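You operate a simulated robot arm through the tools that you are given. There is no shell and no other tool. Be economical: measure what you need, move in short steps, check, and stop when the job is done.

You are at the controls of a simulated robot arm. One attempt, no reset.

JOB
Take the steel elbow with red bands from the top of the green bench and leave it on the small white tray. Fetch the steel hex cap with a blue top from the top of the back bench and set it in the yellow bin there. Take the jug with the blue handle and leave it on the top of the white cabinet. Turn the orange marker on the middle water gauge to 3. Take the red tube on the top of the white cabinet and put it away on the upper shelf of the green bench. Turn the black dial under the steel box to 0.2 bar. Put the steel fitting with two blue threads on the right middle shelf of the cart away on the upper shelf of the green bench. Open the upper green drawer, fetch the purple ring from the ledge of the cart and set it inside and shut the drawer again. Do these in any order. Set down upright: jug with the blue handle.

It is judged by the outcome, as a careful person would: the job done as asked, and still so three seconds after it is handed in. It fails if anything else is knocked over, pushed out of place, dropped, spilled or broken. A push-on lid holds only when it is set on centred and level and pressed home; a screw cap is set on level and turned clockwise until tight.

ROBOT AND FRAMES
A 7-joint arm with a fingered hand on a trunk, on a base that drives. Base frame: it is fixed to the floor where the robot stands at the start and does not move with it; the origin is under the middle of the robot, x ahead of it, y to its left, z up; the surface under the hand at the start is at about z = 880. Readings come in mm, degrees, newtons and seconds.
With the tool pointing down near the work surface it reaches from about 200 to 660 mm from the robot's upright axis, wherever it stands. Its first joint turns from -115.0 to 115.0 degrees. Places, roughly: black dial under the steel box [700, -3500, 1400]; dr1 [2900, -4700, 200]; jug with the blue handle [-2250, -2750, 1000]; orange marker on the middle water gauge [600, -5400, 1300]; purple ring (3x3x2 cm) [800, -3100, 1000]; red tube (24x3x3 cm) [800, -4800, 900]; small white tray (13x10x3 cm) [400, -200, 900]; steel elbow with red bands (6x6x3 cm) [500, 200, 900]; steel fitting with two blue thread (8x3x3 cm) [600, -3100, 700]; steel hex cap with a blue top (2x3x3 cm) [-2300, -2700, 900]; top of the white cabinet [800, -5100, 900]; upper green drawer [2800, -4700, 200]; upper shelf of the green bench [600, 100, 400]; yellow bin (15x20x10 cm) [-2200, -2500, 900]. Payload 3.1 kg.
Tool frame: the origin (TCP) lies between the finger pads and is the grasp point; the fingertips stand 22 mm ahead of it; z points along the fingers, y is the line along which they close. Largest opening 112 mm; the body of the gripper starts 60 mm behind the TCP. The gripper is a hand of 3 fingers: y runs from the thumb to the fingers, the wrist lies at [0, 0, -218] in the tool frame.
Orientation is that of the tool frame in the base frame, as [roll, pitch, yaw] about the fixed x, y, z axes, in that order (R = Rz(yaw) Ry(pitch) Rx(roll)). With the fingers straight down and closing along the base's y, the tool's x points along the base's -x, its y along +y and its z along -z.

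CONTROLS
- The arm moves only by the tool apply_moves. Its argument "series" is a list that holds one entry, the list of rows, each a list of 6 numbers: the shift along the base's x, y, z in mm, then the turn, a rotation vector about the base's x, y, z in degrees. In form: [[[tx, ty, tz, ax, ay, az], ...]]. A call has 1 to 12 rows; each row shifts and turns the commanded pose from where the row before left it. Rows are played at 5 a second. More than 50 mm and 8.6 degrees between two rows, and nothing of the call is played. A pose out of reach is approached as far as the arm can. The call stops where the force on the tool passes 40 N (or 10 N more than at its start, if that is more) or the arm is blocked; 0.2 s more then pass. In this call time passes only in rows, and 0.2 s behind the last. It gives the time, the measured TCP pose, the force on the tool (base axes), the opening and the grip force at its end, in the units of the frame above (readings bear some noise), with the torque about the TCP (base axes, N m) and any sound that the robot's microphone picked up, and new pictures: "views" is both (left out), scene, wrist or none.
- Cameras (640 x 400 px; columns grow to the right, rows downward): "scene" is now at [17, 145.5, 1637.8]; the picture's right is [-0.10, -0.99, 0.00], its down [-0.77, 0.08, -0.63] and it looks along [0.63, -0.07, -0.77] (base axes); focal length 280 px, centre (320, 200). "wrist" rides on the gripper at [66, 3, -80] in the tool frame; the picture's right is [-0.05, 1.00, 0.00], its down [-0.77, -0.04, -0.64] and it looks along [-0.64, -0.03, 0.77] (tool axes); focal length 275 px, centre (320, 200).
- raise_lower(by): slides the trunk up (or, below 0, down) by that many mm; the arm and the scene camera ride with it, the base frame stays. It gives what a move gives, with no picture.
- base_move(legs): drives the robot by 1 to 6 legs, each [ahead, left, turn to the left] in mm, mm and degrees, along the robot's own axes; the way and the turn of a leg run together, so that a leg with both is an arc; at most 1500 mm and 180 degrees a leg. The arm and the cameras ride along, it lands a little off, and it stops where it bumps. It gives what a move gives, and a new picture of the scene camera.
- move_fingers(finger1, finger2, thumb_bend): sets how far each is bent, from 0 (flat) to 1 (curled in); at 0.3 the hand is open as for a grip, at 0.7 the pads meet at the TCP. One left out holds its place. A second passes; each finger stops where it meets its share of the squeeze, and holds until it gets a number again. It is the only way to open and close the hand. It gives what a move gives, with no picture; readings hold the bend of each and the force on the fingers (four entries, about 0 where the hand has none), thumb and palm.
- aim_head(pan, tilt): turns the head with the scene camera to pan (to the left, within 155 degrees either way) and tilt (down, from -29 to 69), counted from straight ahead of the robot. It gives what a move gives, and a new picture of the scene camera.
- pixel_to_xyz(camera, pixels): for up to 12 pixels [column, row] of the newest picture of that camera ("zoom" is the newest enlarged one), the place [x, y, z] in the base frame of the surface seen there, good to about 2 mm. No time passes.
- enlarge(camera, box): a new picture of the part [left, top, right, bottom] of that camera's present view, enlarged. No time passes.
- hand_in(): hands the job in; it is judged then, once.

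Go step by step. Measure first, check grasps and placings, and put right what went wrong. The budget is 322 turns and 360 pictures, counting those below and the enlarged ones. Unless the task says otherwise, let go and move clear before handing in, and close with one line.

The tools are called by a JSON object that holds its "op" and its "data". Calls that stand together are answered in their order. apply_moves: Moves the arm, as the interface text tells. Its arguments: {"type":"object","properties":{"series":{"type":"array","items":{"type":"array","items":{"type":"array","items":{"type":"number"}}}},"views":{"type":"string","enum":["both","scene","wrist","none"]}},"required":["series"]} The other tools are called the same way: raise_lower (by) slides the trunk up or down; move_fingers (finger1, finger2, thumb_bend) moves the fingers one by one; base_move (legs) drives the base; aim_head (pan, tilt) turns the head that bears the scene camera; pixel_to_xyz (camera, pixels) gives the place of the surface under pixels of a picture; enlarge (camera, box) takes an enlarged picture of a part of a camera's view; hand_in () hands the job in.

At the start:

```text
clock: 0.0
ee_pos: [419.1, 32.5, 1097.3]
orientation: [-180.0, 0.0, -180.0]
force: [-0.4, 0.4, 0.1]
ft_torque: [0.01, 0.02, 0.0]
width: 111.8
grasp_force: 0.0
shape: jaw
bend: [0.3, 0.3, 0.3]
finger forces: [0.0, 0.0, 0.0, 0.0, 0.0, 0.0]
trunk travel left (down, up): [-775.0, 215.0]
robot x, y, heading: [-3.2, -0.3, 0.1]
head pan, tilt: [-5.9, 50.6]
```

scene: 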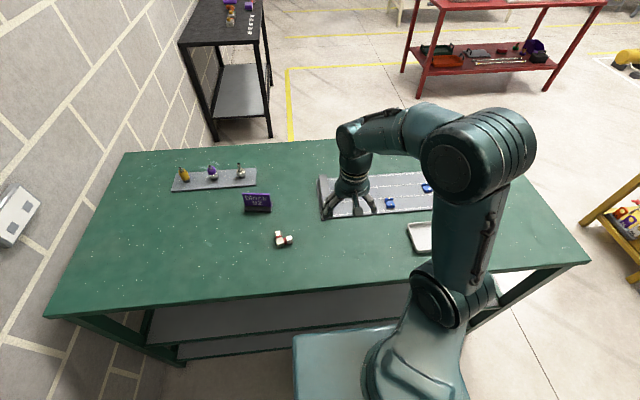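
wrist: 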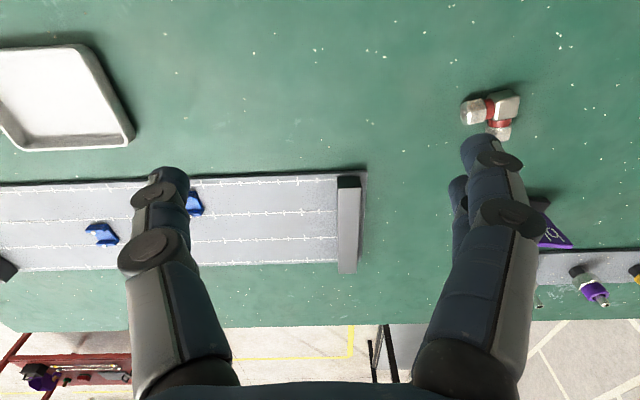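

The scene picture shows the elbow near (283,239) and the tray near (420,237). I'll enlarge and measure these first.

{"op": "enlarge", "data": {"camera": "wrist", "box": [420, 60, 580, 160]}}

{"op": "pixel_to_xyz", "data": {"camera": "wrist", "pixels": [[470, 112], [490, 105], [508, 103], [498, 125], [498, 135], [540, 150], [65, 95], [20, 60], [110, 130], [75, 48], [20, 145], [133, 135]]}}

```text
4.00 times, centred on (500, 110) of wrist
```

zoom: 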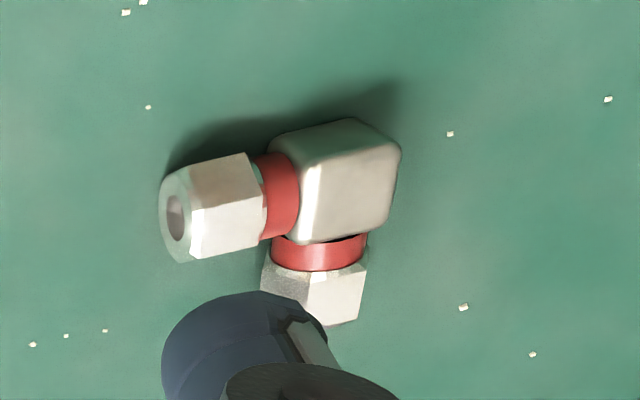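

```text
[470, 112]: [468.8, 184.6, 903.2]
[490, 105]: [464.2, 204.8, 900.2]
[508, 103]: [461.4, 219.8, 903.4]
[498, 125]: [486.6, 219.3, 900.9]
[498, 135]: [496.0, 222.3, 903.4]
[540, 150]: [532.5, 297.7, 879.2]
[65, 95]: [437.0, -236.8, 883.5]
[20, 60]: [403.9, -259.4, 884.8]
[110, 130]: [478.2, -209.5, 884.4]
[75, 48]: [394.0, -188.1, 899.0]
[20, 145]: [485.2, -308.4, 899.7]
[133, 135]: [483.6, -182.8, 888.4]
```

The elbow stands out clearly, with one leg along -y and the other along +x, turned a few degrees. I'll measure its outline in the zoom.

{"op": "pixel_to_xyz", "data": {"camera": "zoom", "pixels": [[178, 215], [195, 190], [245, 160], [260, 245], [200, 255], [280, 150], [350, 122], [395, 150], [390, 200], [365, 260], [355, 315], [268, 270]]}}

{"op": "enlarge", "data": {"camera": "scene", "box": [240, 130, 480, 280]}}

```text
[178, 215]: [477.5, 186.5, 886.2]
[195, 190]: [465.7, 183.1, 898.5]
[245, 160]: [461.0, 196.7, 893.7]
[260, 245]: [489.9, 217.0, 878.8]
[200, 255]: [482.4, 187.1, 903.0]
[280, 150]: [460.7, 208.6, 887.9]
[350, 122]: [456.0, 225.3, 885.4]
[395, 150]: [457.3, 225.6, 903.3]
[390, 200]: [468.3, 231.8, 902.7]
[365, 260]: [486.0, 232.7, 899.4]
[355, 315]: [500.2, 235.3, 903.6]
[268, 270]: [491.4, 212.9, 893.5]
```

```text
2.67 times, centred on (360, 205) of scene
```

zoom: 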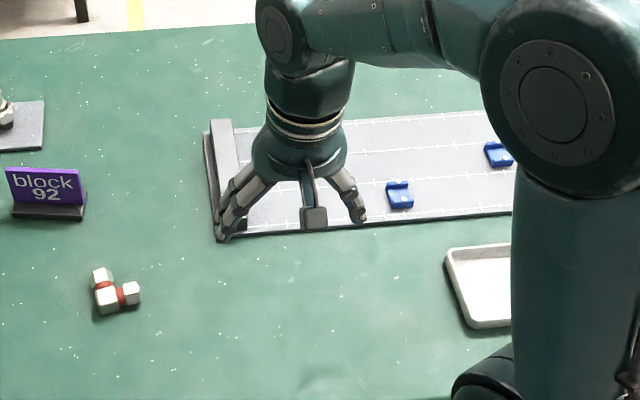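

The elbow's -y leg ends at about (472,184) and its outer face is at about (464,231). I'll grip along that leg: centre (468,207), yaw +10.

{"op": "apply_moves", "data": {"series": [[[10, 35, 0, 0, 0, 5], [10, 35, 0, 0, 0, 5], [10, 35, -20, 0, 0, 0], [10, 35, -40, 0, 0, 0], [9, 34.5, -40, 0, 0, 0], [0, 0, -30, 0, 0, 0]]], "views": "wrist"}}

```text
refused: row 4 steps farther than a row can; nothing moved
```

The row was too long, so I'll split it into shorter ones.

{"op": "apply_moves", "data": {"series": [[[10, 35, 0, 0, 0, 5], [10, 35, 0, 0, 0, 5], [10, 35, -20, 0, 0, 0], [10, 35, -20, 0, 0, 0], [9, 34.5, -20, 0, 0, 0], [0, 0, -35, 0, 0, 0], [0, 0, -35, 0, 0, 0]]], "views": "wrist"}}

```text
clock: 1.6
ee_pos: [470.8, 208.3, 964.5]
orientation: [-180.0, 0.0, -170.0]
force: [-1.1, -0.8, -0.1]
ft_torque: [0.0, 0.02, 0.0]
width: 112.1
grasp_force: 0.1
shape: jaw
bend: [0.3, 0.3, 0.3]
finger forces: [0.0, 0.0, 0.1, 0.0, 0.1, 0.0]
trunk travel left (down, up): [-775.0, 215.0]
robot x, y, heading: [3.0, -0.8, -0.2]
head pan, tilt: [-5.9, 50.6]
```

wrist: 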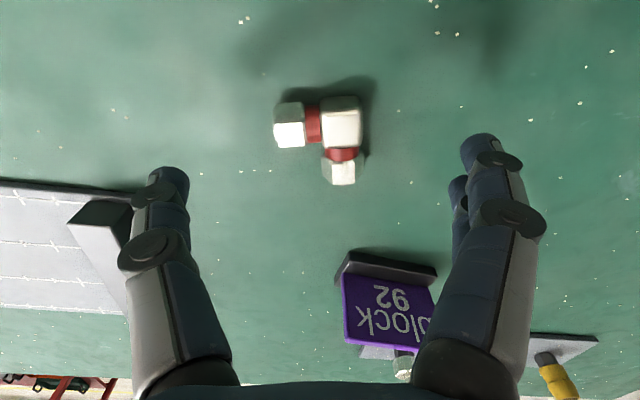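

The elbow sits between the fingers and the alignment looks right. I'll descend to z≈904 in two stages.

{"op": "apply_moves", "data": {"series": [[[0, 0, -30, 0, 0, 0], [-1, -1, -27, 0, 0, 0]]], "views": "both"}}

```text
clock: 2.2
ee_pos: [467.7, 205.1, 908.4]
orientation: [-179.9, 0.1, -169.9]
force: [0.7, -0.1, 0.5]
ft_torque: [-0.01, -0.05, 0.01]
width: 111.9
grasp_force: 0.0
shape: jaw
bend: [0.3, 0.3, 0.3]
finger forces: [0.1, 0.0, 0.0, 0.0, 0.0, 0.1]
trunk travel left (down, up): [-775.0, 215.0]
robot x, y, heading: [0.8, 2.4, 0.1]
head pan, tilt: [-5.9, 50.6]
```

scene: 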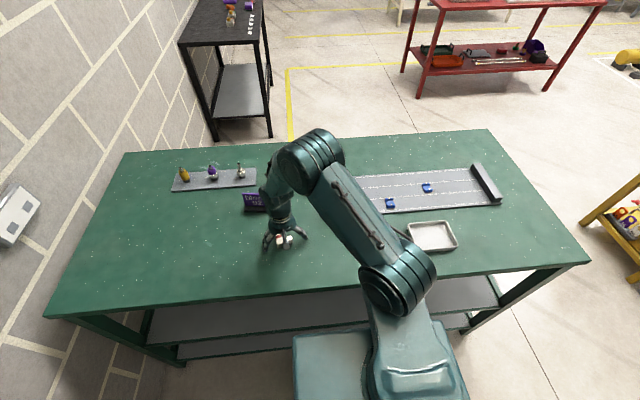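
wrist: 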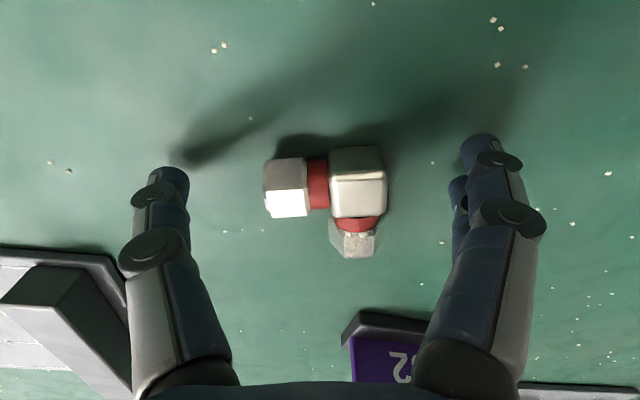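

The TCP projects to (320,200), and the leg axis is at row ~188. I'll nudge -4 mm in x, go down 4 mm and close.

{"op": "apply_moves", "data": {"series": [[[-4, 1, -4, 0, 0, 0]]], "views": "none"}}

{"op": "move_fingers", "data": {"finger1": 0.7, "finger2": 0.7, "thumb_bend": 0.7}}

{"op": "apply_moves", "data": {"series": [[[0, 0, 10, 0, 0, 0], [0, 0, 30, 0, 0, 0], [0, 0, 30, 0, 0, 0]]], "views": "wrist"}}

```text
clock: 2.6
ee_pos: [463.8, 206.3, 905.6]
orientation: [-179.8, 0.0, -170.1]
force: [0.3, 0.3, -0.5]
ft_torque: [-0.03, -0.01, 0.02]
width: 112.0
grasp_force: 0.0
shape: jaw
bend: [0.3, 0.3, 0.3]
finger forces: [0.0, 0.0, 0.0, 0.1, 0.0, 0.1]
trunk travel left (down, up): [-775.0, 215.0]
robot x, y, heading: [1.2, 0.3, 0.1]
head pan, tilt: [-5.9, 50.6]
```

```text
clock: 3.6
ee_pos: [463.4, 204.7, 905.5]
orientation: [179.9, 0.0, -169.9]
force: [2.3, -4.2, 18.3]
ft_torque: [-0.2, -0.16, -0.08]
width: 21.4
grasp_force: 21.4
shape: fingers
bend: [0.69, 0.6, 0.63]
finger forces: [1.3, 18.7, 0.1, 0.0, 23.6, 0.0]
trunk travel left (down, up): [-775.0, 215.0]
robot x, y, heading: [-1.7, 1.3, -0.1]
head pan, tilt: [-5.9, 50.6]
```

```text
clock: 4.4
ee_pos: [464.4, 206.4, 978.7]
orientation: [-180.0, 0.0, -170.0]
force: [-0.3, 0.6, -0.6]
ft_torque: [-0.01, 0.01, -0.02]
width: 19.5
grasp_force: 11.3
shape: fingers
bend: [0.69, 0.56, 0.63]
finger forces: [0.8, 10.8, 0.0, 0.0, 11.7, 0.0]
trunk travel left (down, up): [-775.0, 215.0]
robot x, y, heading: [6.0, 1.7, -0.0]
head pan, tilt: [-5.9, 50.6]
```

wrist: 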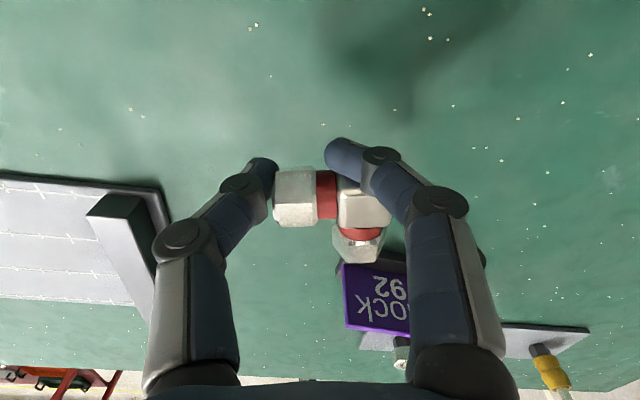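

The elbow is lifted, held by thumb and finger 2. Next I'll locate the tray in the scene picture.

{"op": "enlarge", "data": {"camera": "scene", "box": [360, 190, 480, 265]}}

{"op": "pixel_to_xyz", "data": {"camera": "scene", "pixels": [[410, 223], [449, 222], [457, 245], [432, 235], [440, 235], [415, 247]]}}

```text
5.33 times, centred on (420, 228) of scene
```

zoom: 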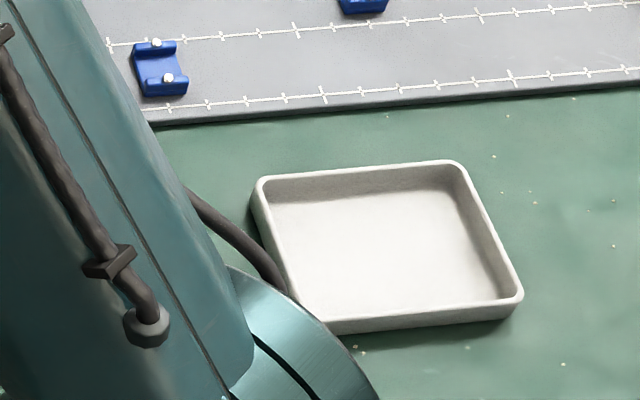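

```text
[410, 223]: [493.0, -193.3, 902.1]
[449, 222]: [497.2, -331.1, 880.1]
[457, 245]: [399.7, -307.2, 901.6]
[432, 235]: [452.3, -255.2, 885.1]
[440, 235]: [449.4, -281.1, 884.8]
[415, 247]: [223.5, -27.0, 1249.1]
```

The tray floor is at z 885 with its centre at about (443,-250). I'll carry the elbow over at the current height.

{"op": "apply_moves", "data": {"series": [[[-3, -38, 2, 0, 0, -1], [-3, -38, 2, 0, 0, -1], [-3, -38, 2, 0, 0, -1], [-3, -38, 0, 0, 0, -1], [-3, -38, 0, 0, 0, -1], [-3, -38, 0, 0, 0, -1], [-3, -38, 0, 0, 0, -1], [-3, -38, 0, 0, 0, -1], [-3, -38, 0, 0, 0, -1], [-3, -38, 0, 0, 0, -1], [-2, -38, 0, 0, 0, 0], [-2, -38, 0, 0, 0, 0]]], "views": "wrist"}}

```text
clock: 7.0
ee_pos: [429.8, -250.5, 977.5]
orientation: [179.8, 0.0, -180.0]
force: [0.6, -0.3, -1.0]
ft_torque: [0.01, -0.01, 0.01]
width: 18.7
grasp_force: 11.5
shape: fingers
bend: [0.69, 0.56, 0.63]
finger forces: [0.5, 10.9, 0.0, 0.0, 11.4, 0.1]
trunk travel left (down, up): [-775.0, 215.0]
robot x, y, heading: [-1.6, 0.4, 0.3]
head pan, tilt: [-5.9, 50.6]
```

wrist: 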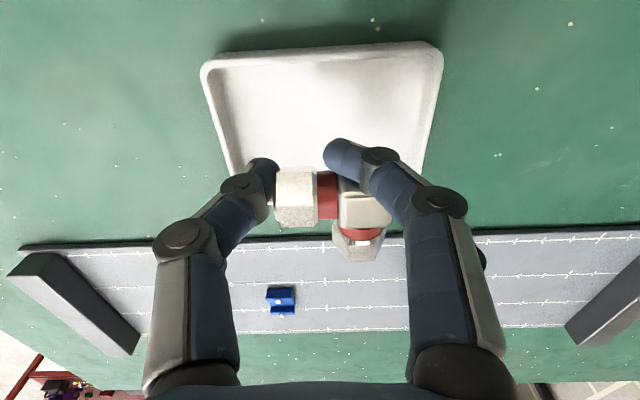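

I'll check the tray corners in this view at (208,68), (438,60) and (415,160).

{"op": "pixel_to_xyz", "data": {"camera": "wrist", "pixels": [[208, 68], [437, 55], [232, 165], [421, 160], [320, 100]]}}

{"op": "apply_moves", "data": {"series": [[[0, 0, -30, 0, 0, 0], [0, 0, -22, 0, 0, 0]]], "views": "wrist"}}

```text
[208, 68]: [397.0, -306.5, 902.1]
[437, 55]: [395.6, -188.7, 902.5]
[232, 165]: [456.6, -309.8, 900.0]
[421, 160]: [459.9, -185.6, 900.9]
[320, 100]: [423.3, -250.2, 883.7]
```

```text
clock: 7.6
ee_pos: [429.1, -248.2, 927.3]
orientation: [-179.9, 0.0, -180.0]
force: [0.3, 0.1, -0.1]
ft_torque: [-0.01, -0.02, -0.01]
width: 18.6
grasp_force: 11.4
shape: fingers
bend: [0.69, 0.56, 0.63]
finger forces: [0.6, 10.8, 0.0, 0.0, 11.4, 0.1]
trunk travel left (down, up): [-775.0, 215.0]
robot x, y, heading: [0.6, -2.3, 0.0]
head pan, tilt: [-5.9, 50.6]
```

wrist: 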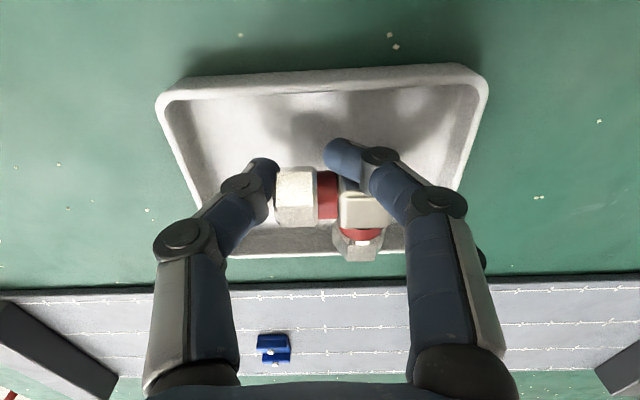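

I need to check that finger 1 at (328,140) and the leg end at (358,260) both clear the rims.

{"op": "pixel_to_xyz", "data": {"camera": "wrist", "pixels": [[328, 145], [340, 139], [328, 165], [355, 258], [340, 250], [262, 162], [430, 250], [300, 256], [300, 78], [300, 93]]}}

```text
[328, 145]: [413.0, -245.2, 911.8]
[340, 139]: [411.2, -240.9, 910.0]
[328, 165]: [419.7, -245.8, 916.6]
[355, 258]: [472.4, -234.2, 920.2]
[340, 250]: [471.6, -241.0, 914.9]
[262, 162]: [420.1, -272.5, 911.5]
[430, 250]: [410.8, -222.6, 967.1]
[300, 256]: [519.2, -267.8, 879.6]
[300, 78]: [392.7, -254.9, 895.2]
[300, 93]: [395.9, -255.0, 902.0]
```

Finger 1 reaches x≈405 and the leg end 472, with rims at about 402 and 487. I'll shift +5 in x and lower the last 15 mm.

{"op": "apply_moves", "data": {"series": [[[5, 0, -8, 0, 0, 0], [0, 0, -4, 0, 0, 0], [0, 0, -3, 0, 0, 0]]], "views": "wrist"}}

```text
clock: 8.4
ee_pos: [435.9, -248.7, 914.0]
orientation: [179.9, 0.0, 179.9]
force: [-0.4, 0.8, 0.5]
ft_torque: [0.06, -0.04, 0.03]
width: 18.6
grasp_force: 11.8
shape: fingers
bend: [0.69, 0.56, 0.63]
finger forces: [1.1, 10.8, 0.0, 0.1, 11.4, 0.1]
trunk travel left (down, up): [-775.0, 215.0]
robot x, y, heading: [-0.6, -4.7, -0.1]
head pan, tilt: [-5.9, 50.6]
```

wrist: 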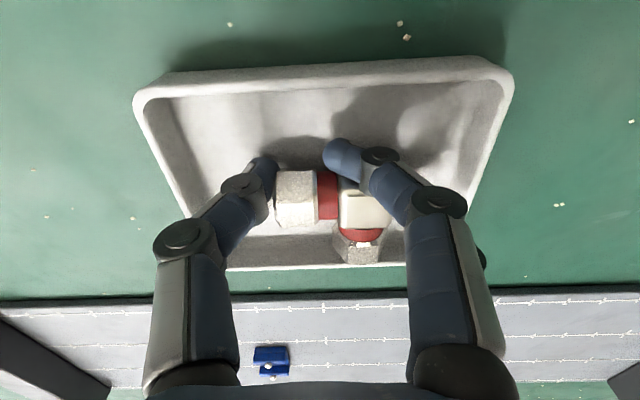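

The elbow is just above the tray floor and well inside the rims. I'll lower 2 more, open part way, and rise.

{"op": "apply_moves", "data": {"series": [[[0, 0, -2, 0, 0, 0]]], "views": "none"}}

{"op": "move_fingers", "data": {"finger1": 0.5, "finger2": 0.5, "thumb_bend": 0.5}}

{"op": "apply_moves", "data": {"series": [[[0, 0, 20, 0, 0, 0], [0, 0, 40, 0, 0, 0], [0, 0, 40, 0, 0, 0]]], "views": "wrist"}}

```text
clock: 8.8
ee_pos: [434.9, -250.2, 912.2]
orientation: [-180.0, 0.0, -179.9]
force: [0.4, 0.5, -0.2]
ft_torque: [0.0, -0.04, 0.03]
width: 18.8
grasp_force: 11.3
shape: fingers
bend: [0.69, 0.56, 0.63]
finger forces: [1.5, 10.7, 0.0, 0.0, 11.5, 0.0]
trunk travel left (down, up): [-775.0, 215.0]
robot x, y, heading: [-1.1, -1.9, -0.1]
head pan, tilt: [-5.9, 50.6]
```

```text
clock: 9.8
ee_pos: [433.6, -248.4, 911.8]
orientation: [179.9, 0.0, 179.9]
force: [0.6, 1.3, 0.4]
ft_torque: [0.03, -0.01, 0.04]
width: 54.3
grasp_force: 0.7
shape: fingers
bend: [0.5, 0.49, 0.5]
finger forces: [0.4, 0.4, 0.0, 0.1, 0.3, 0.0]
trunk travel left (down, up): [-775.0, 215.0]
robot x, y, heading: [1.2, 2.5, 0.2]
head pan, tilt: [-5.9, 50.6]
```

```text
clock: 10.6
ee_pos: [435.4, -250.1, 1013.9]
orientation: [180.0, 0.0, -180.0]
force: [-0.3, 0.0, -0.5]
ft_torque: [-0.01, 0.0, 0.0]
width: 54.8
grasp_force: 0.0
shape: fingers
bend: [0.5, 0.5, 0.5]
finger forces: [0.1, 0.0, 0.0, 0.0, 0.0, 0.0]
trunk travel left (down, up): [-775.0, 215.0]
robot x, y, heading: [1.2, -1.9, 0.1]
head pan, tilt: [-5.9, 50.6]
```

wrist: 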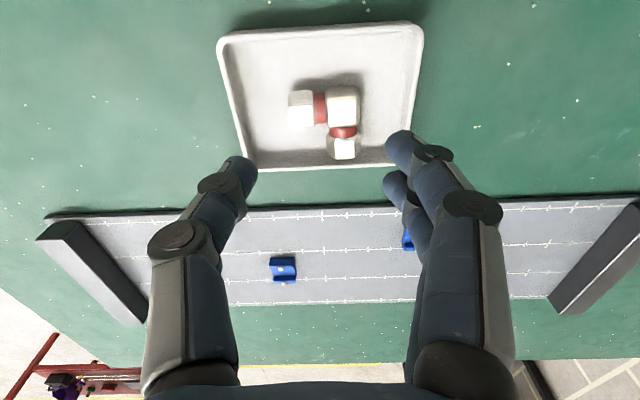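

The elbow rests inside the tray. Now I'll tuck the arm up and look around with the head.

{"op": "apply_moves", "data": {"series": [[[-10, 40, 20, 0, 0, 0], [-10, 40, 20, 0, 0, 0], [-10, 40, 20, 0, 0, 0], [-10, 40, 20, 0, 0, 0], [-10, 40, 20, 0, 0, 0], [-10, 40, 20, 0, 0, 0]]], "views": "none"}}

{"op": "aim_head", "data": {"pan": -90, "tilt": 15}}

{"op": "aim_head", "data": {"pan": -150, "tilt": 15}}

{"op": "aim_head", "data": {"pan": -40, "tilt": 15}}

```text
clock: 12.0
ee_pos: [376.9, -7.5, 1135.0]
orientation: [-179.9, -0.1, 179.8]
force: [-0.4, 0.6, 0.2]
ft_torque: [0.0, -0.03, -0.01]
width: 54.6
grasp_force: 0.1
shape: fingers
bend: [0.5, 0.5, 0.5]
finger forces: [0.0, 0.0, 0.0, 0.0, 0.1, 0.1]
trunk travel left (down, up): [-775.0, 215.0]
robot x, y, heading: [-3.7, -1.0, 0.2]
head pan, tilt: [-5.9, 50.6]
```

```text
clock: 13.6
ee_pos: [376.6, -8.9, 1134.7]
orientation: [-180.0, 0.0, 180.0]
force: [0.2, 0.8, 0.8]
ft_torque: [0.0, 0.02, 0.02]
width: 54.7
grasp_force: 0.0
shape: fingers
bend: [0.5, 0.5, 0.5]
finger forces: [0.0, 0.1, 0.0, 0.0, 0.0, 0.1]
trunk travel left (down, up): [-775.0, 215.0]
robot x, y, heading: [0.6, -0.7, 0.0]
head pan, tilt: [-90.0, 15.0]
```

scene: 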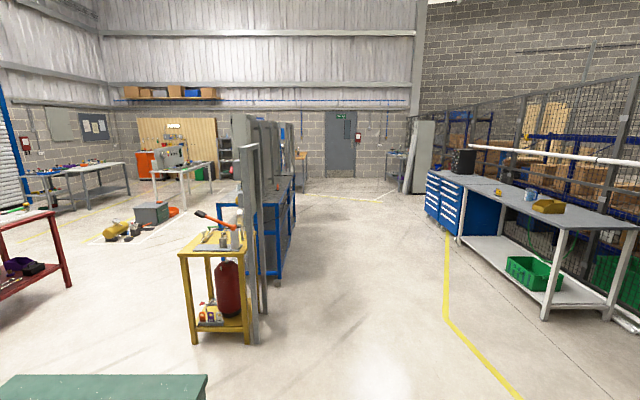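

```text
clock: 14.9
ee_pos: [377.2, -8.8, 1133.8]
orientation: [-179.9, 0.0, 179.8]
force: [0.5, 0.0, 1.0]
ft_torque: [-0.01, 0.02, -0.01]
width: 54.4
grasp_force: 0.0
shape: fingers
bend: [0.5, 0.5, 0.5]
finger forces: [0.0, 0.1, 0.0, 0.0, 0.1, 0.1]
trunk travel left (down, up): [-775.0, 215.0]
robot x, y, heading: [-1.5, -0.2, 0.1]
head pan, tilt: [-150.0, 15.0]
```

scene: 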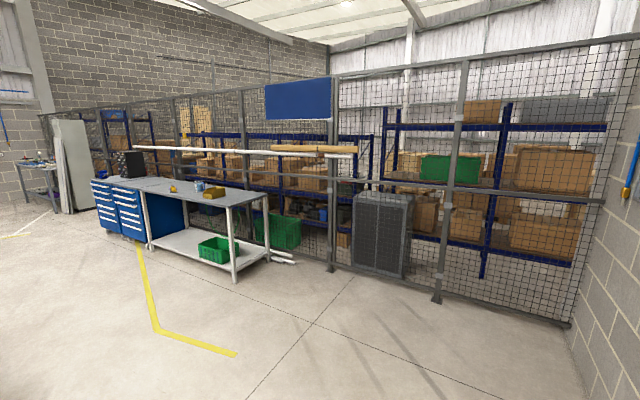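

```text
clock: 16.8
ee_pos: [376.3, -9.2, 1133.6]
orientation: [179.9, 0.0, 180.0]
force: [0.6, -0.8, -0.5]
ft_torque: [-0.02, -0.01, -0.04]
width: 54.4
grasp_force: 0.0
shape: fingers
bend: [0.5, 0.5, 0.5]
finger forces: [0.0, 0.0, 0.0, 0.0, 0.0, 0.1]
trunk travel left (down, up): [-775.0, 215.0]
robot x, y, heading: [0.5, 0.3, -0.0]
head pan, tilt: [-40.0, 15.0]
```

scene: 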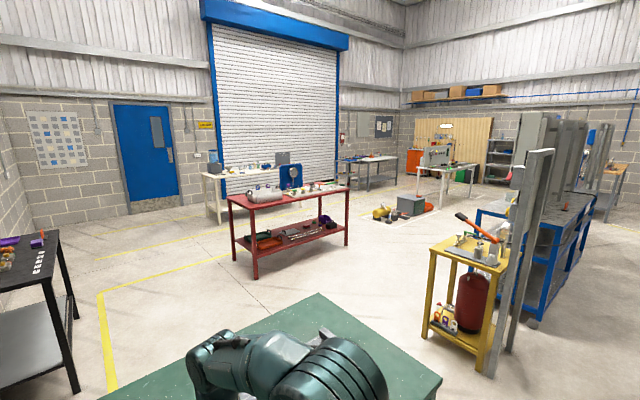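

The workshop layout is visible: yellow cart right, back bench behind. I'll measure key points of the cart and blue rack.

{"op": "pixel_to_xyz", "data": {"camera": "scene", "pixels": [[430, 250], [500, 270], [440, 318], [500, 230], [480, 205], [560, 205], [600, 200], [540, 130], [260, 190], [440, 155], [485, 375], [425, 335]]}}

{"op": "enlarge", "data": {"camera": "scene", "box": [400, 130, 640, 380]}}

```text
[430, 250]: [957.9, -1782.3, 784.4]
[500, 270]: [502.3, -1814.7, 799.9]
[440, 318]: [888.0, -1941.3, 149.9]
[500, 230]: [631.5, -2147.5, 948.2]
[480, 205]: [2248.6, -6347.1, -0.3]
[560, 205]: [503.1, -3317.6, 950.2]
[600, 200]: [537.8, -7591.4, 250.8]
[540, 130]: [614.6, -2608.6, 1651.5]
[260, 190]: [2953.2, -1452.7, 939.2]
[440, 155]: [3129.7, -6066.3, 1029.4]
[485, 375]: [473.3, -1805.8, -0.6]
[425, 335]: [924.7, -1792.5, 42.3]
```

```text
1.60 times, centred on (520, 255) of scene
```

zoom: 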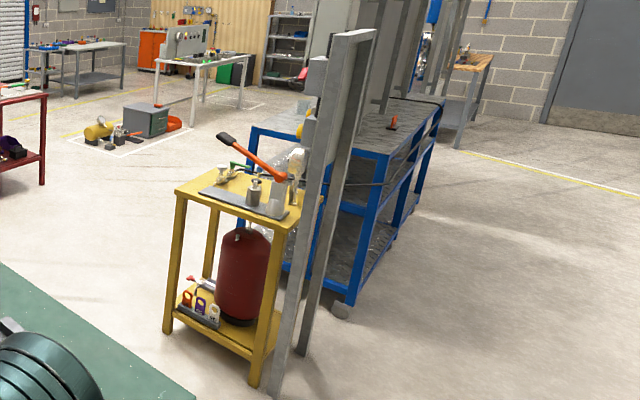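

The blue rig stands past the yellow cart, with its near edge at about x=500. I'll back off and drive sideways to y≈-3300, facing +x.

{"op": "base_move", "data": {"legs": [[-500, 0, 0], [0, -1500, 0], [0, -1500, 0]]}}

{"op": "aim_head", "data": {"pan": 0, "tilt": 25}}

{"op": "aim_head", "data": {"pan": -60, "tilt": 20}}

```text
clock: 33.5
ee_pos: [-49.1, -2947.0, 1134.6]
orientation: [180.0, 0.0, -178.2]
force: [0.3, 0.0, 0.2]
ft_torque: [-0.03, -0.01, -0.02]
width: 54.5
grasp_force: 0.0
shape: fingers
bend: [0.5, 0.5, 0.5]
finger forces: [0.0, 0.1, 0.0, 0.0, 0.0, 0.1]
trunk travel left (down, up): [-775.0, 215.0]
robot x, y, heading: [-424.8, -2953.5, 1.9]
head pan, tilt: [-40.0, 15.0]
```

scene: 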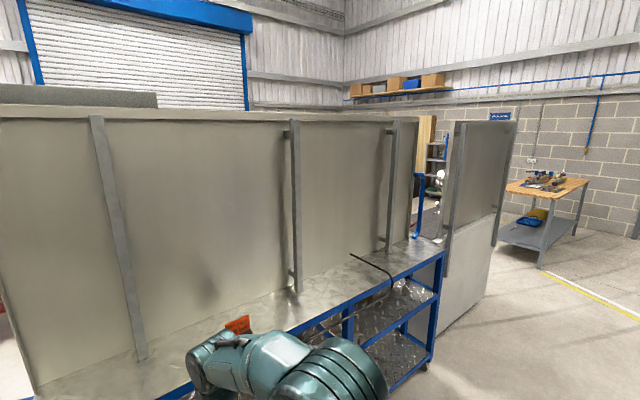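

```text
clock: 34.6
ee_pos: [-47.5, -2946.4, 1134.6]
orientation: [180.0, 0.0, -178.2]
force: [-0.2, -0.6, -0.4]
ft_torque: [0.02, 0.02, 0.01]
width: 54.6
grasp_force: 0.1
shape: fingers
bend: [0.5, 0.5, 0.5]
finger forces: [0.0, 0.0, 0.1, 0.1, 0.0, 0.0]
trunk travel left (down, up): [-775.0, 215.0]
robot x, y, heading: [-427.6, -2947.2, 1.7]
head pan, tilt: [0.0, 25.0]
```

scene: 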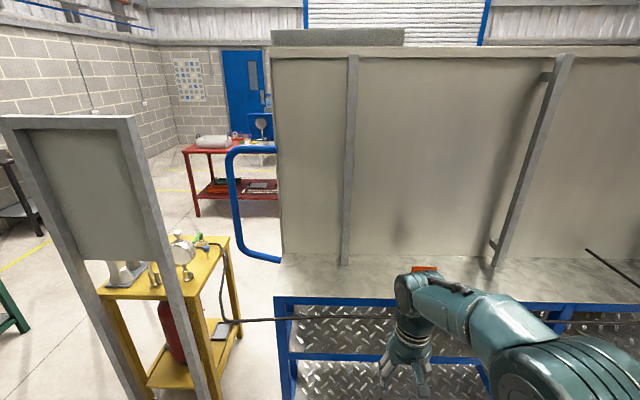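

```text
clock: 35.9
ee_pos: [-48.8, -2947.6, 1134.1]
orientation: [179.9, 0.0, -178.3]
force: [0.9, -0.7, 0.3]
ft_torque: [0.02, -0.01, 0.02]
width: 54.3
grasp_force: 0.0
shape: fingers
bend: [0.5, 0.5, 0.5]
finger forces: [0.0, 0.1, 0.0, 0.1, 0.0, 0.1]
trunk travel left (down, up): [-775.0, 215.0]
robot x, y, heading: [-423.1, -2951.9, 1.9]
head pan, tilt: [-60.0, 20.0]
```

scene: 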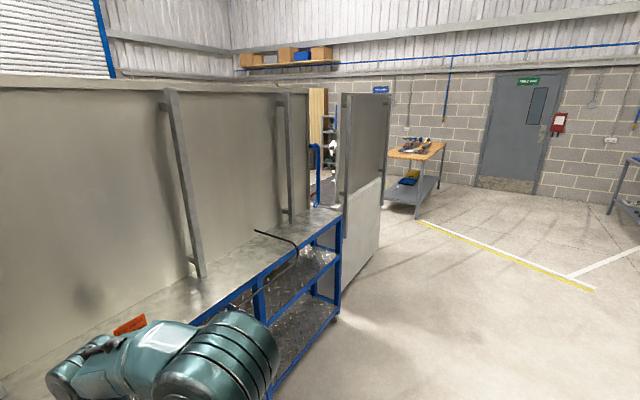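

This is the back of the rig, so its working side faces +x. I'll do the back bench first, turning to face it now.

{"op": "base_move", "data": {"legs": [[-300, 0, 0], [0, 0, 178]]}}

{"op": "aim_head", "data": {"pan": 0, "tilt": 25}}

```text
clock: 45.2
ee_pos: [-1096.2, -2943.1, 1134.5]
orientation: [-179.9, 0.0, -1.3]
force: [1.2, -0.6, 0.2]
ft_torque: [0.02, 0.03, -0.01]
width: 54.7
grasp_force: 0.2
shape: fingers
bend: [0.5, 0.5, 0.5]
finger forces: [0.0, 0.0, 0.1, 0.0, 0.0, 0.0]
trunk travel left (down, up): [-775.0, 215.0]
robot x, y, heading: [-718.7, -2961.3, 178.7]
head pan, tilt: [-60.0, 20.0]
```

scene: 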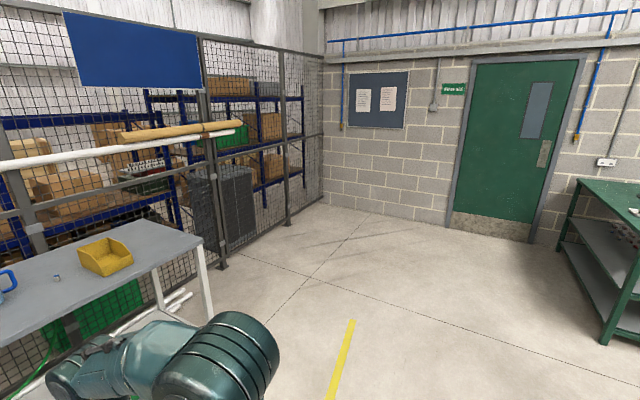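

```text
clock: 46.5
ee_pos: [-1095.7, -2942.5, 1134.3]
orientation: [180.0, 0.0, -1.3]
force: [0.0, -0.9, 0.3]
ft_torque: [0.0, -0.02, 0.02]
width: 54.5
grasp_force: 0.1
shape: fingers
bend: [0.5, 0.5, 0.5]
finger forces: [0.0, 0.0, 0.0, 0.1, 0.0, 0.0]
trunk travel left (down, up): [-775.0, 215.0]
robot x, y, heading: [-719.6, -2960.7, 178.8]
head pan, tilt: [0.0, 25.0]
```

scene: 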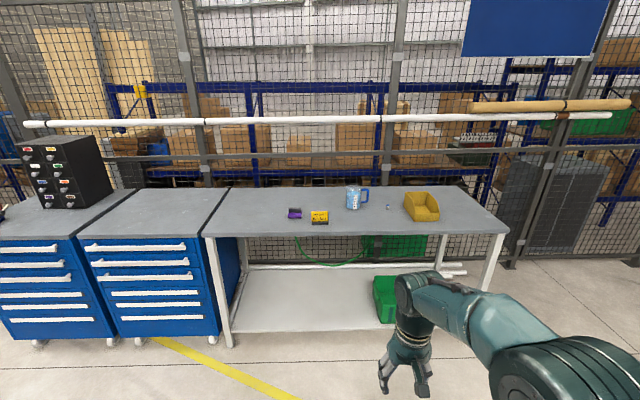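

Jug at (355,197), cap at (388,206), yellow bin at (420,205). I'll measure these.

{"op": "enlarge", "data": {"camera": "scene", "box": [270, 170, 470, 260]}}

{"op": "pixel_to_xyz", "data": {"camera": "scene", "pixels": [[353, 190], [353, 205], [366, 193], [388, 206], [410, 195], [437, 195], [440, 218], [412, 217], [205, 236], [505, 232], [320, 216], [295, 213]]}}

```text
3.20 times, centred on (370, 215) of scene
```

zoom: 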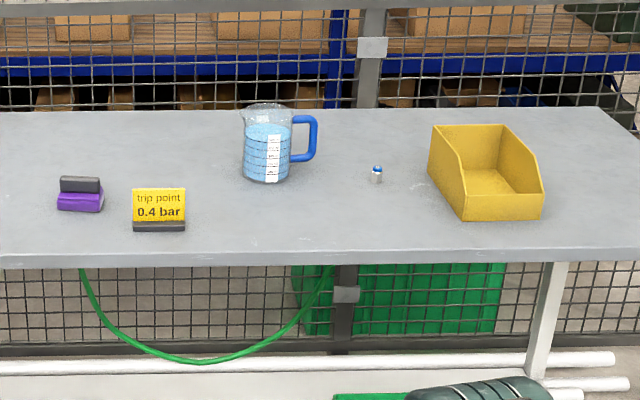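

```text
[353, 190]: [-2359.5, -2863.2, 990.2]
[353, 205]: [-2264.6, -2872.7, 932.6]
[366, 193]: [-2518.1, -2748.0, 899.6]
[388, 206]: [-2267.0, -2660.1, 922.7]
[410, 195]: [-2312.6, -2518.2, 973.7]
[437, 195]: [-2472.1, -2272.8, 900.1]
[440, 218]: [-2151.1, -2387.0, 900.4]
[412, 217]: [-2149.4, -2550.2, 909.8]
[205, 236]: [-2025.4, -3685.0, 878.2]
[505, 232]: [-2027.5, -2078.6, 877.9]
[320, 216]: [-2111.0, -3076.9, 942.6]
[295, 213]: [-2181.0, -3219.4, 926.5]
```

The bench top is at z 900 with its front edge at x≈-2025, and the jug holds liquid. I'll drive up to x≈-1720, y≈-2700.

{"op": "base_move", "data": {"legs": [[700, -260, 1.2], [280, 0, 0]]}}

{"op": "aim_head", "data": {"pan": 0, "tilt": 50}}

```text
clock: 52.2
ee_pos: [-2096.2, -2661.0, 1134.1]
orientation: [179.9, 0.0, -0.8]
force: [-0.7, 0.0, -0.3]
ft_torque: [-0.05, -0.02, 0.01]
width: 54.4
grasp_force: 0.1
shape: fingers
bend: [0.5, 0.5, 0.5]
finger forces: [0.0, 0.0, 0.1, 0.0, 0.0, 0.1]
trunk travel left (down, up): [-775.0, 215.0]
robot x, y, heading: [-1720.9, -2679.1, 179.3]
head pan, tilt: [0.0, 25.0]
```

scene: 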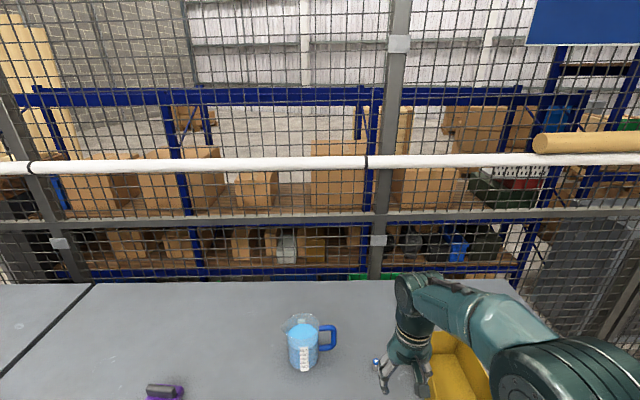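

```text
clock: 53.1
ee_pos: [-2097.0, -2661.2, 1135.5]
orientation: [-179.9, 0.0, -0.9]
force: [0.2, 0.4, 0.7]
ft_torque: [-0.02, -0.02, -0.01]
width: 54.5
grasp_force: 0.1
shape: fingers
bend: [0.5, 0.5, 0.5]
finger forces: [0.0, 0.1, 0.1, 0.1, 0.1, 0.0]
trunk travel left (down, up): [-775.0, 215.0]
robot x, y, heading: [-1722.2, -2675.1, 179.3]
head pan, tilt: [0.0, 50.0]
```

scene: 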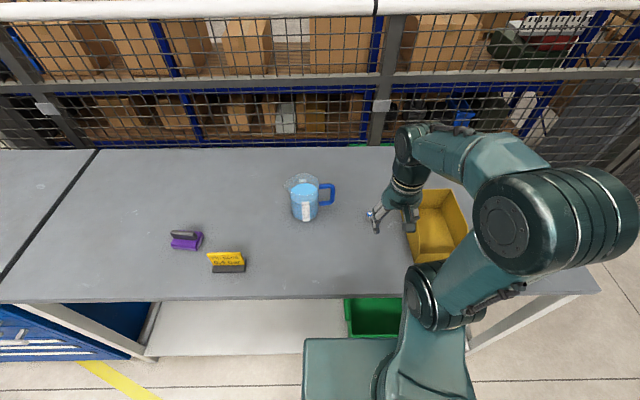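

The cap is at (369,214). I'll enlarge it and measure, along with the bin and jug.

{"op": "enlarge", "data": {"camera": "scene", "box": [270, 160, 480, 270]}}

{"op": "pixel_to_xyz", "data": {"camera": "scene", "pixels": [[369, 212], [369, 216], [371, 219], [305, 212], [304, 185], [332, 195], [435, 235], [420, 193], [450, 192], [462, 240], [288, 183], [322, 185]]}}

```text
3.05 times, centred on (375, 215) of scene
```

zoom: 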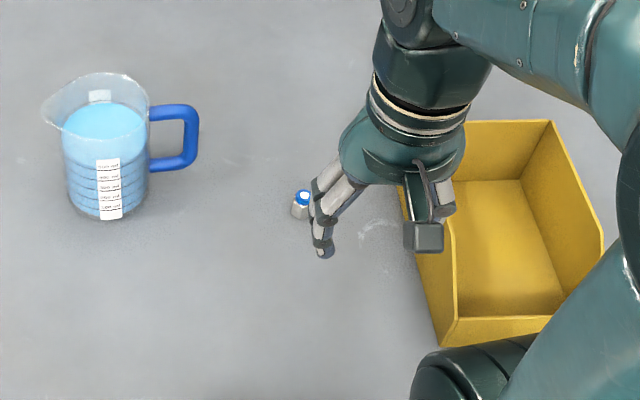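

```text
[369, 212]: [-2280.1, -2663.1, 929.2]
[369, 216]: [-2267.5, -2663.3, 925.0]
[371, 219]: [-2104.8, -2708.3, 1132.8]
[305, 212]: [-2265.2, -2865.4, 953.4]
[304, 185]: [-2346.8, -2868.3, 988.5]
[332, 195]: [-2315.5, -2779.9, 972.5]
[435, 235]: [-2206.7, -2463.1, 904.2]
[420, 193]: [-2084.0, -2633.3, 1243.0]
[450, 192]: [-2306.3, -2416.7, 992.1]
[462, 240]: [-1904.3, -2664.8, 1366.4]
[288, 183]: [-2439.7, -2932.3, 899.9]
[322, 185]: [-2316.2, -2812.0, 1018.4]
```

The cap stands at about (-2274,-2663) with its top at z 929. I'll move over it at z≈985.

{"op": "move_fingers", "data": {"finger1": 0.4, "finger2": 0.4, "thumb_bend": 0.4}}

{"op": "apply_moves", "data": {"series": [[[-45, 0, -15, 0, 0, 0], [-45, 0, -15, 0, 0, 0], [-45, 0, -15, 0, 0, 0], [-42, -1, -15, 0, 0, 0], [0, 0, -45, 0, 0, 0], [0, 0, -45, 0, 0, 0]]], "views": "wrist"}}

```text
clock: 54.1
ee_pos: [-2097.0, -2662.1, 1133.5]
orientation: [-180.0, 0.0, -0.8]
force: [-0.3, 0.3, -0.1]
ft_torque: [-0.03, 0.01, 0.02]
width: 83.2
grasp_force: 0.0
shape: fingers
bend: [0.4, 0.4, 0.4]
finger forces: [0.0, 0.0, 0.1, 0.0, 0.1, 0.0]
trunk travel left (down, up): [-775.0, 215.0]
robot x, y, heading: [-1719.0, -2674.3, 179.2]
head pan, tilt: [0.0, 50.0]
```

```text
clock: 55.5
ee_pos: [-2272.8, -2661.7, 983.9]
orientation: [-180.0, -0.1, -0.9]
force: [0.5, 0.9, 0.0]
ft_torque: [0.0, -0.04, -0.01]
width: 83.4
grasp_force: 0.0
shape: fingers
bend: [0.4, 0.4, 0.4]
finger forces: [0.0, 0.2, 0.1, 0.0, 0.0, 0.1]
trunk travel left (down, up): [-775.0, 215.0]
robot x, y, heading: [-1723.5, -2675.4, 178.8]
head pan, tilt: [0.0, 50.0]
```

wrist: 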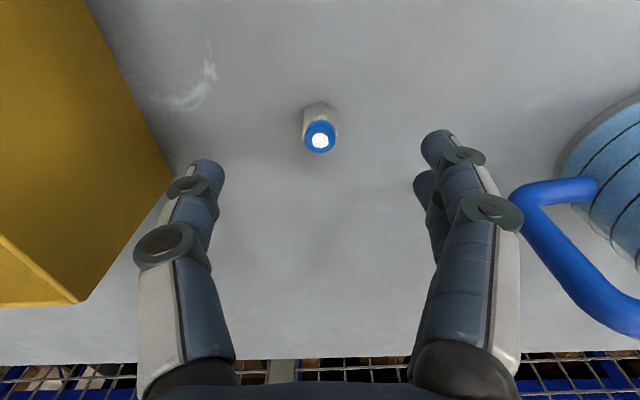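

I'll measure the cap in the wrist view at (320,137).

{"op": "pixel_to_xyz", "data": {"camera": "wrist", "pixels": [[320, 140], [319, 112], [304, 135], [336, 135]]}}

{"op": "apply_moves", "data": {"series": [[[0, 0, -30, 0, 0, 0]]], "views": "wrist"}}

```text
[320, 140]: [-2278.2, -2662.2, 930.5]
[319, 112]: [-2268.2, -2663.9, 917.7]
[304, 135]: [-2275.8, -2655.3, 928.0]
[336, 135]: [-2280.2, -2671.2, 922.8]
```

```text
clock: 55.9
ee_pos: [-2272.6, -2660.8, 953.7]
orientation: [-180.0, -0.1, -0.8]
force: [-0.6, 0.0, -0.9]
ft_torque: [-0.02, 0.01, 0.01]
width: 83.1
grasp_force: 0.0
shape: fingers
bend: [0.4, 0.4, 0.4]
finger forces: [0.0, 0.0, 0.0, 0.0, 0.0, 0.0]
trunk travel left (down, up): [-775.0, 215.0]
robot x, y, heading: [-1722.6, -2673.2, 178.9]
head pan, tilt: [0.0, 50.0]
```

wrist: 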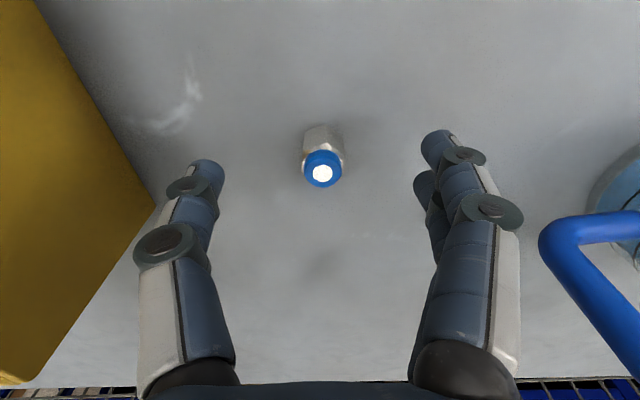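

The cap is centred at about (-2278,-2663). I'll go down to z≈925 and close.

{"op": "apply_moves", "data": {"series": [[[-5, -2, -15, 0, 0, 0], [0, 0, -13, 0, 0, 0]]], "views": "none"}}

{"op": "move_fingers", "data": {"finger1": 0.7, "finger2": 0.7, "thumb_bend": 0.7}}

{"op": "apply_moves", "data": {"series": [[[0, 0, 10, 0, 0, 0], [0, 0, 40, 0, 0, 0], [0, 0, 40, 0, 0, 0], [0, 0, 40, 0, 0, 0]]], "views": "both"}}

```text
clock: 56.5
ee_pos: [-2278.9, -2665.0, 926.0]
orientation: [179.9, 0.0, -0.8]
force: [-0.4, -0.4, 0.0]
ft_torque: [-0.01, -0.02, 0.02]
width: 83.2
grasp_force: 0.0
shape: fingers
bend: [0.4, 0.4, 0.4]
finger forces: [0.0, 0.1, 0.1, 0.0, 0.0, 0.1]
trunk travel left (down, up): [-775.0, 215.0]
robot x, y, heading: [-1721.7, -2679.3, 179.2]
head pan, tilt: [0.0, 50.0]
```

```text
clock: 57.5
ee_pos: [-2279.1, -2664.2, 926.9]
orientation: [179.9, 0.0, -0.9]
force: [-1.0, -0.2, 0.3]
ft_torque: [-0.03, 0.0, 0.04]
width: 16.1
grasp_force: 5.9
shape: fingers
bend: [0.64, 0.67, 0.67]
finger forces: [4.1, 2.1, 0.2, 0.0, 5.8, 0.1]
trunk travel left (down, up): [-775.0, 215.0]
robot x, y, heading: [-1718.2, -2679.1, 179.4]
head pan, tilt: [0.0, 50.0]
```

```text
clock: 58.5
ee_pos: [-2278.9, -2666.6, 1057.5]
orientation: [180.0, -0.1, -0.8]
force: [-0.9, -1.3, -0.3]
ft_torque: [-0.01, 0.0, 0.03]
width: 16.2
grasp_force: 6.5
shape: fingers
bend: [0.64, 0.67, 0.67]
finger forces: [4.2, 2.1, 0.0, 0.1, 5.8, 0.1]
trunk travel left (down, up): [-775.0, 215.0]
robot x, y, heading: [-1719.3, -2671.8, 179.5]
head pan, tilt: [0.0, 50.0]
```

scene: 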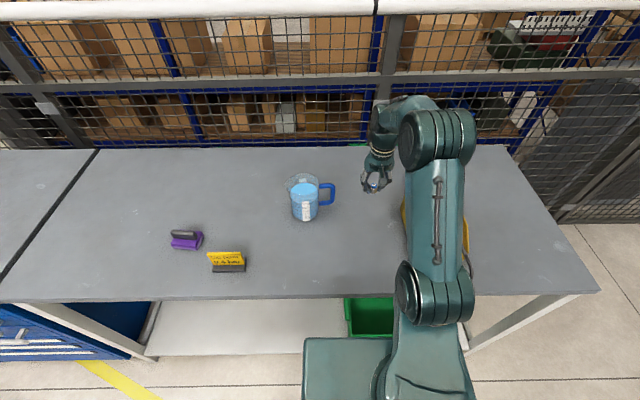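
wrist: 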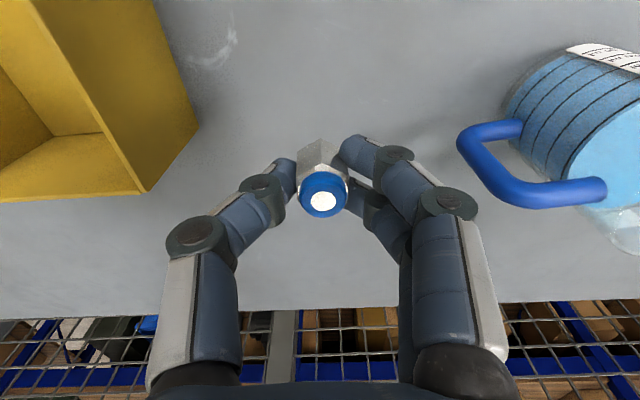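

The cap is held. I'll move over the bin and look.

{"op": "apply_moves", "data": {"series": [[[10, 40, 5, 0, 0, 0], [10, 40, 5, 0, 0, 0], [10, 40, 0, 0, 0, 0], [10, 40, 0, 0, 0, 0], [12, 43, 0, 0, 0, 0]]], "views": "both"}}

```text
clock: 59.7
ee_pos: [-2224.0, -2459.1, 1066.8]
orientation: [180.0, 0.0, -0.8]
force: [0.0, 0.4, -0.4]
ft_torque: [-0.01, 0.01, 0.0]
width: 15.8
grasp_force: 5.6
shape: fingers
bend: [0.65, 0.67, 0.67]
finger forces: [4.2, 2.3, 0.1, 0.0, 5.6, 0.0]
trunk travel left (down, up): [-775.0, 215.0]
robot x, y, heading: [-1719.8, -2675.9, 179.3]
head pan, tilt: [0.0, 50.0]
```

scene: 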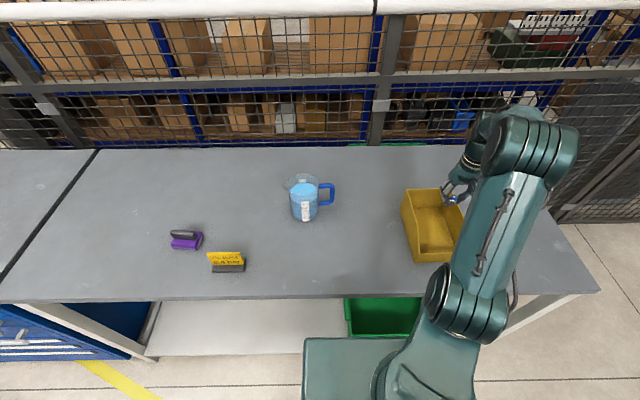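
wrist: 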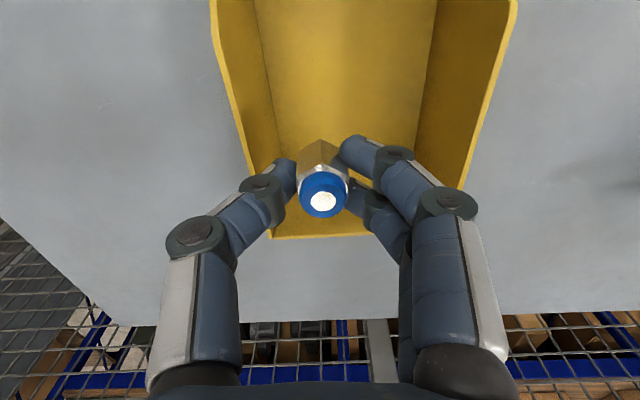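

I'll measure the bin rim: left (232,110), right (490,110), and floor (340,90).

{"op": "pixel_to_xyz", "data": {"camera": "wrist", "pixels": [[226, 90], [246, 165], [497, 90], [475, 160], [340, 90], [340, 30], [275, 239], [360, 236], [217, 40], [510, 40]]}}

```text
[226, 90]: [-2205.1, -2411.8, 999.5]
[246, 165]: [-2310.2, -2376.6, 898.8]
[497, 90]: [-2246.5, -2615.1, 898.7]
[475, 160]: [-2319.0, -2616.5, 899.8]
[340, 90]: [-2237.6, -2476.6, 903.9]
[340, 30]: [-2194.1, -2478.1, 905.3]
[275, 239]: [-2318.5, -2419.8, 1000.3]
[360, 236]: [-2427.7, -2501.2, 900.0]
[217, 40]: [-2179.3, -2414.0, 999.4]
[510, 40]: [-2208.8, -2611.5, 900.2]
```

Rim at z 1000; walls at y≈-2412 and -2556, so the centre is about (-2235,-2483). I'll centre and descend in steps.

{"op": "apply_moves", "data": {"series": [[[-10, -23, 0, 0, 0, 0], [0, 0, -35, 0, 0, 0], [0, 0, -35, 0, 0, 0]]], "views": "wrist"}}

{"op": "enlarge", "data": {"camera": "scene", "box": [360, 100, 540, 280]}}

```text
clock: 60.5
ee_pos: [-2233.6, -2483.4, 993.9]
orientation: [180.0, 0.0, -0.8]
force: [0.0, -0.6, -0.4]
ft_torque: [0.03, 0.04, 0.0]
width: 16.0
grasp_force: 6.7
shape: fingers
bend: [0.65, 0.67, 0.67]
finger forces: [4.3, 2.4, 0.0, 0.1, 5.6, 0.0]
trunk travel left (down, up): [-775.0, 215.0]
robot x, y, heading: [-1720.9, -2675.3, 179.3]
head pan, tilt: [0.0, 50.0]
```

wrist: 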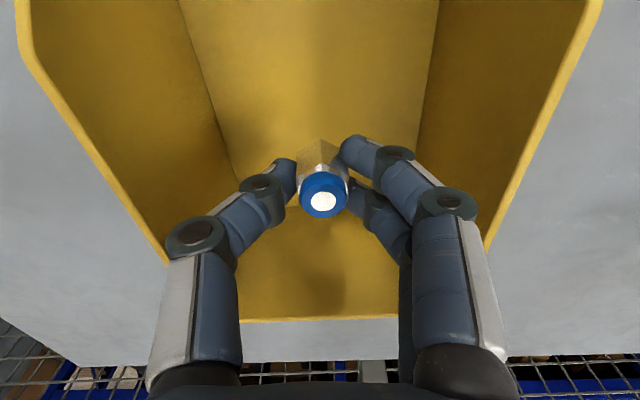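

```text
2.22 times, centred on (450, 190) of scene
```

zoom: 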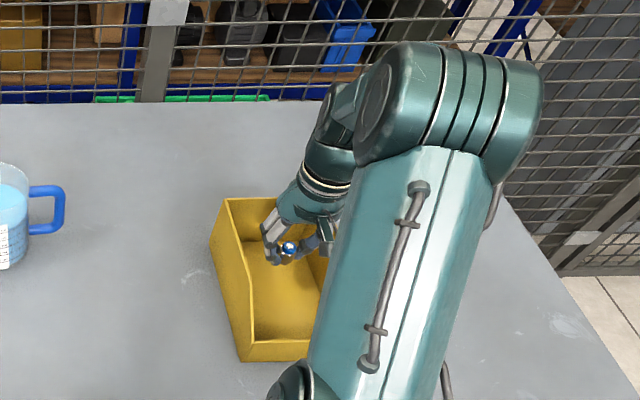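

Centred in the bin. I'll lower to z≈932.

{"op": "apply_moves", "data": {"series": [[[3, 0, -30, 0, 0, 0], [0, 0, -24, 0, 0, 0], [0, 0, -5, 0, 0, 0], [0, 0, -3, 0, 0, 0]]], "views": "wrist"}}

```text
clock: 61.5
ee_pos: [-2232.5, -2483.8, 936.1]
orientation: [180.0, 0.0, -0.8]
force: [-0.7, 0.5, 0.6]
ft_torque: [0.02, 0.02, 0.0]
width: 16.2
grasp_force: 6.3
shape: fingers
bend: [0.65, 0.67, 0.67]
finger forces: [4.1, 2.3, 0.0, 0.0, 5.5, 0.0]
trunk travel left (down, up): [-775.0, 215.0]
robot x, y, heading: [-1719.0, -2674.2, 179.1]
head pan, tilt: [0.0, 50.0]
```

wrist: 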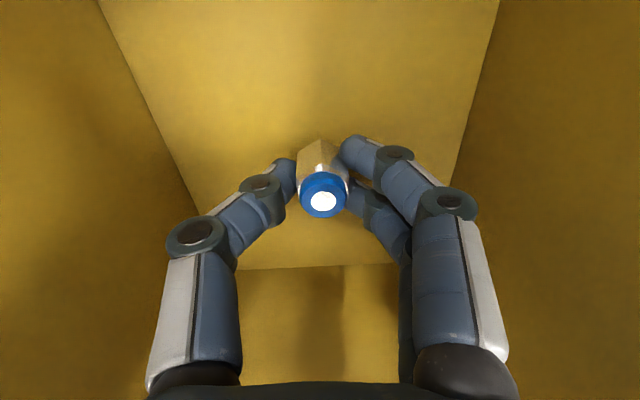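

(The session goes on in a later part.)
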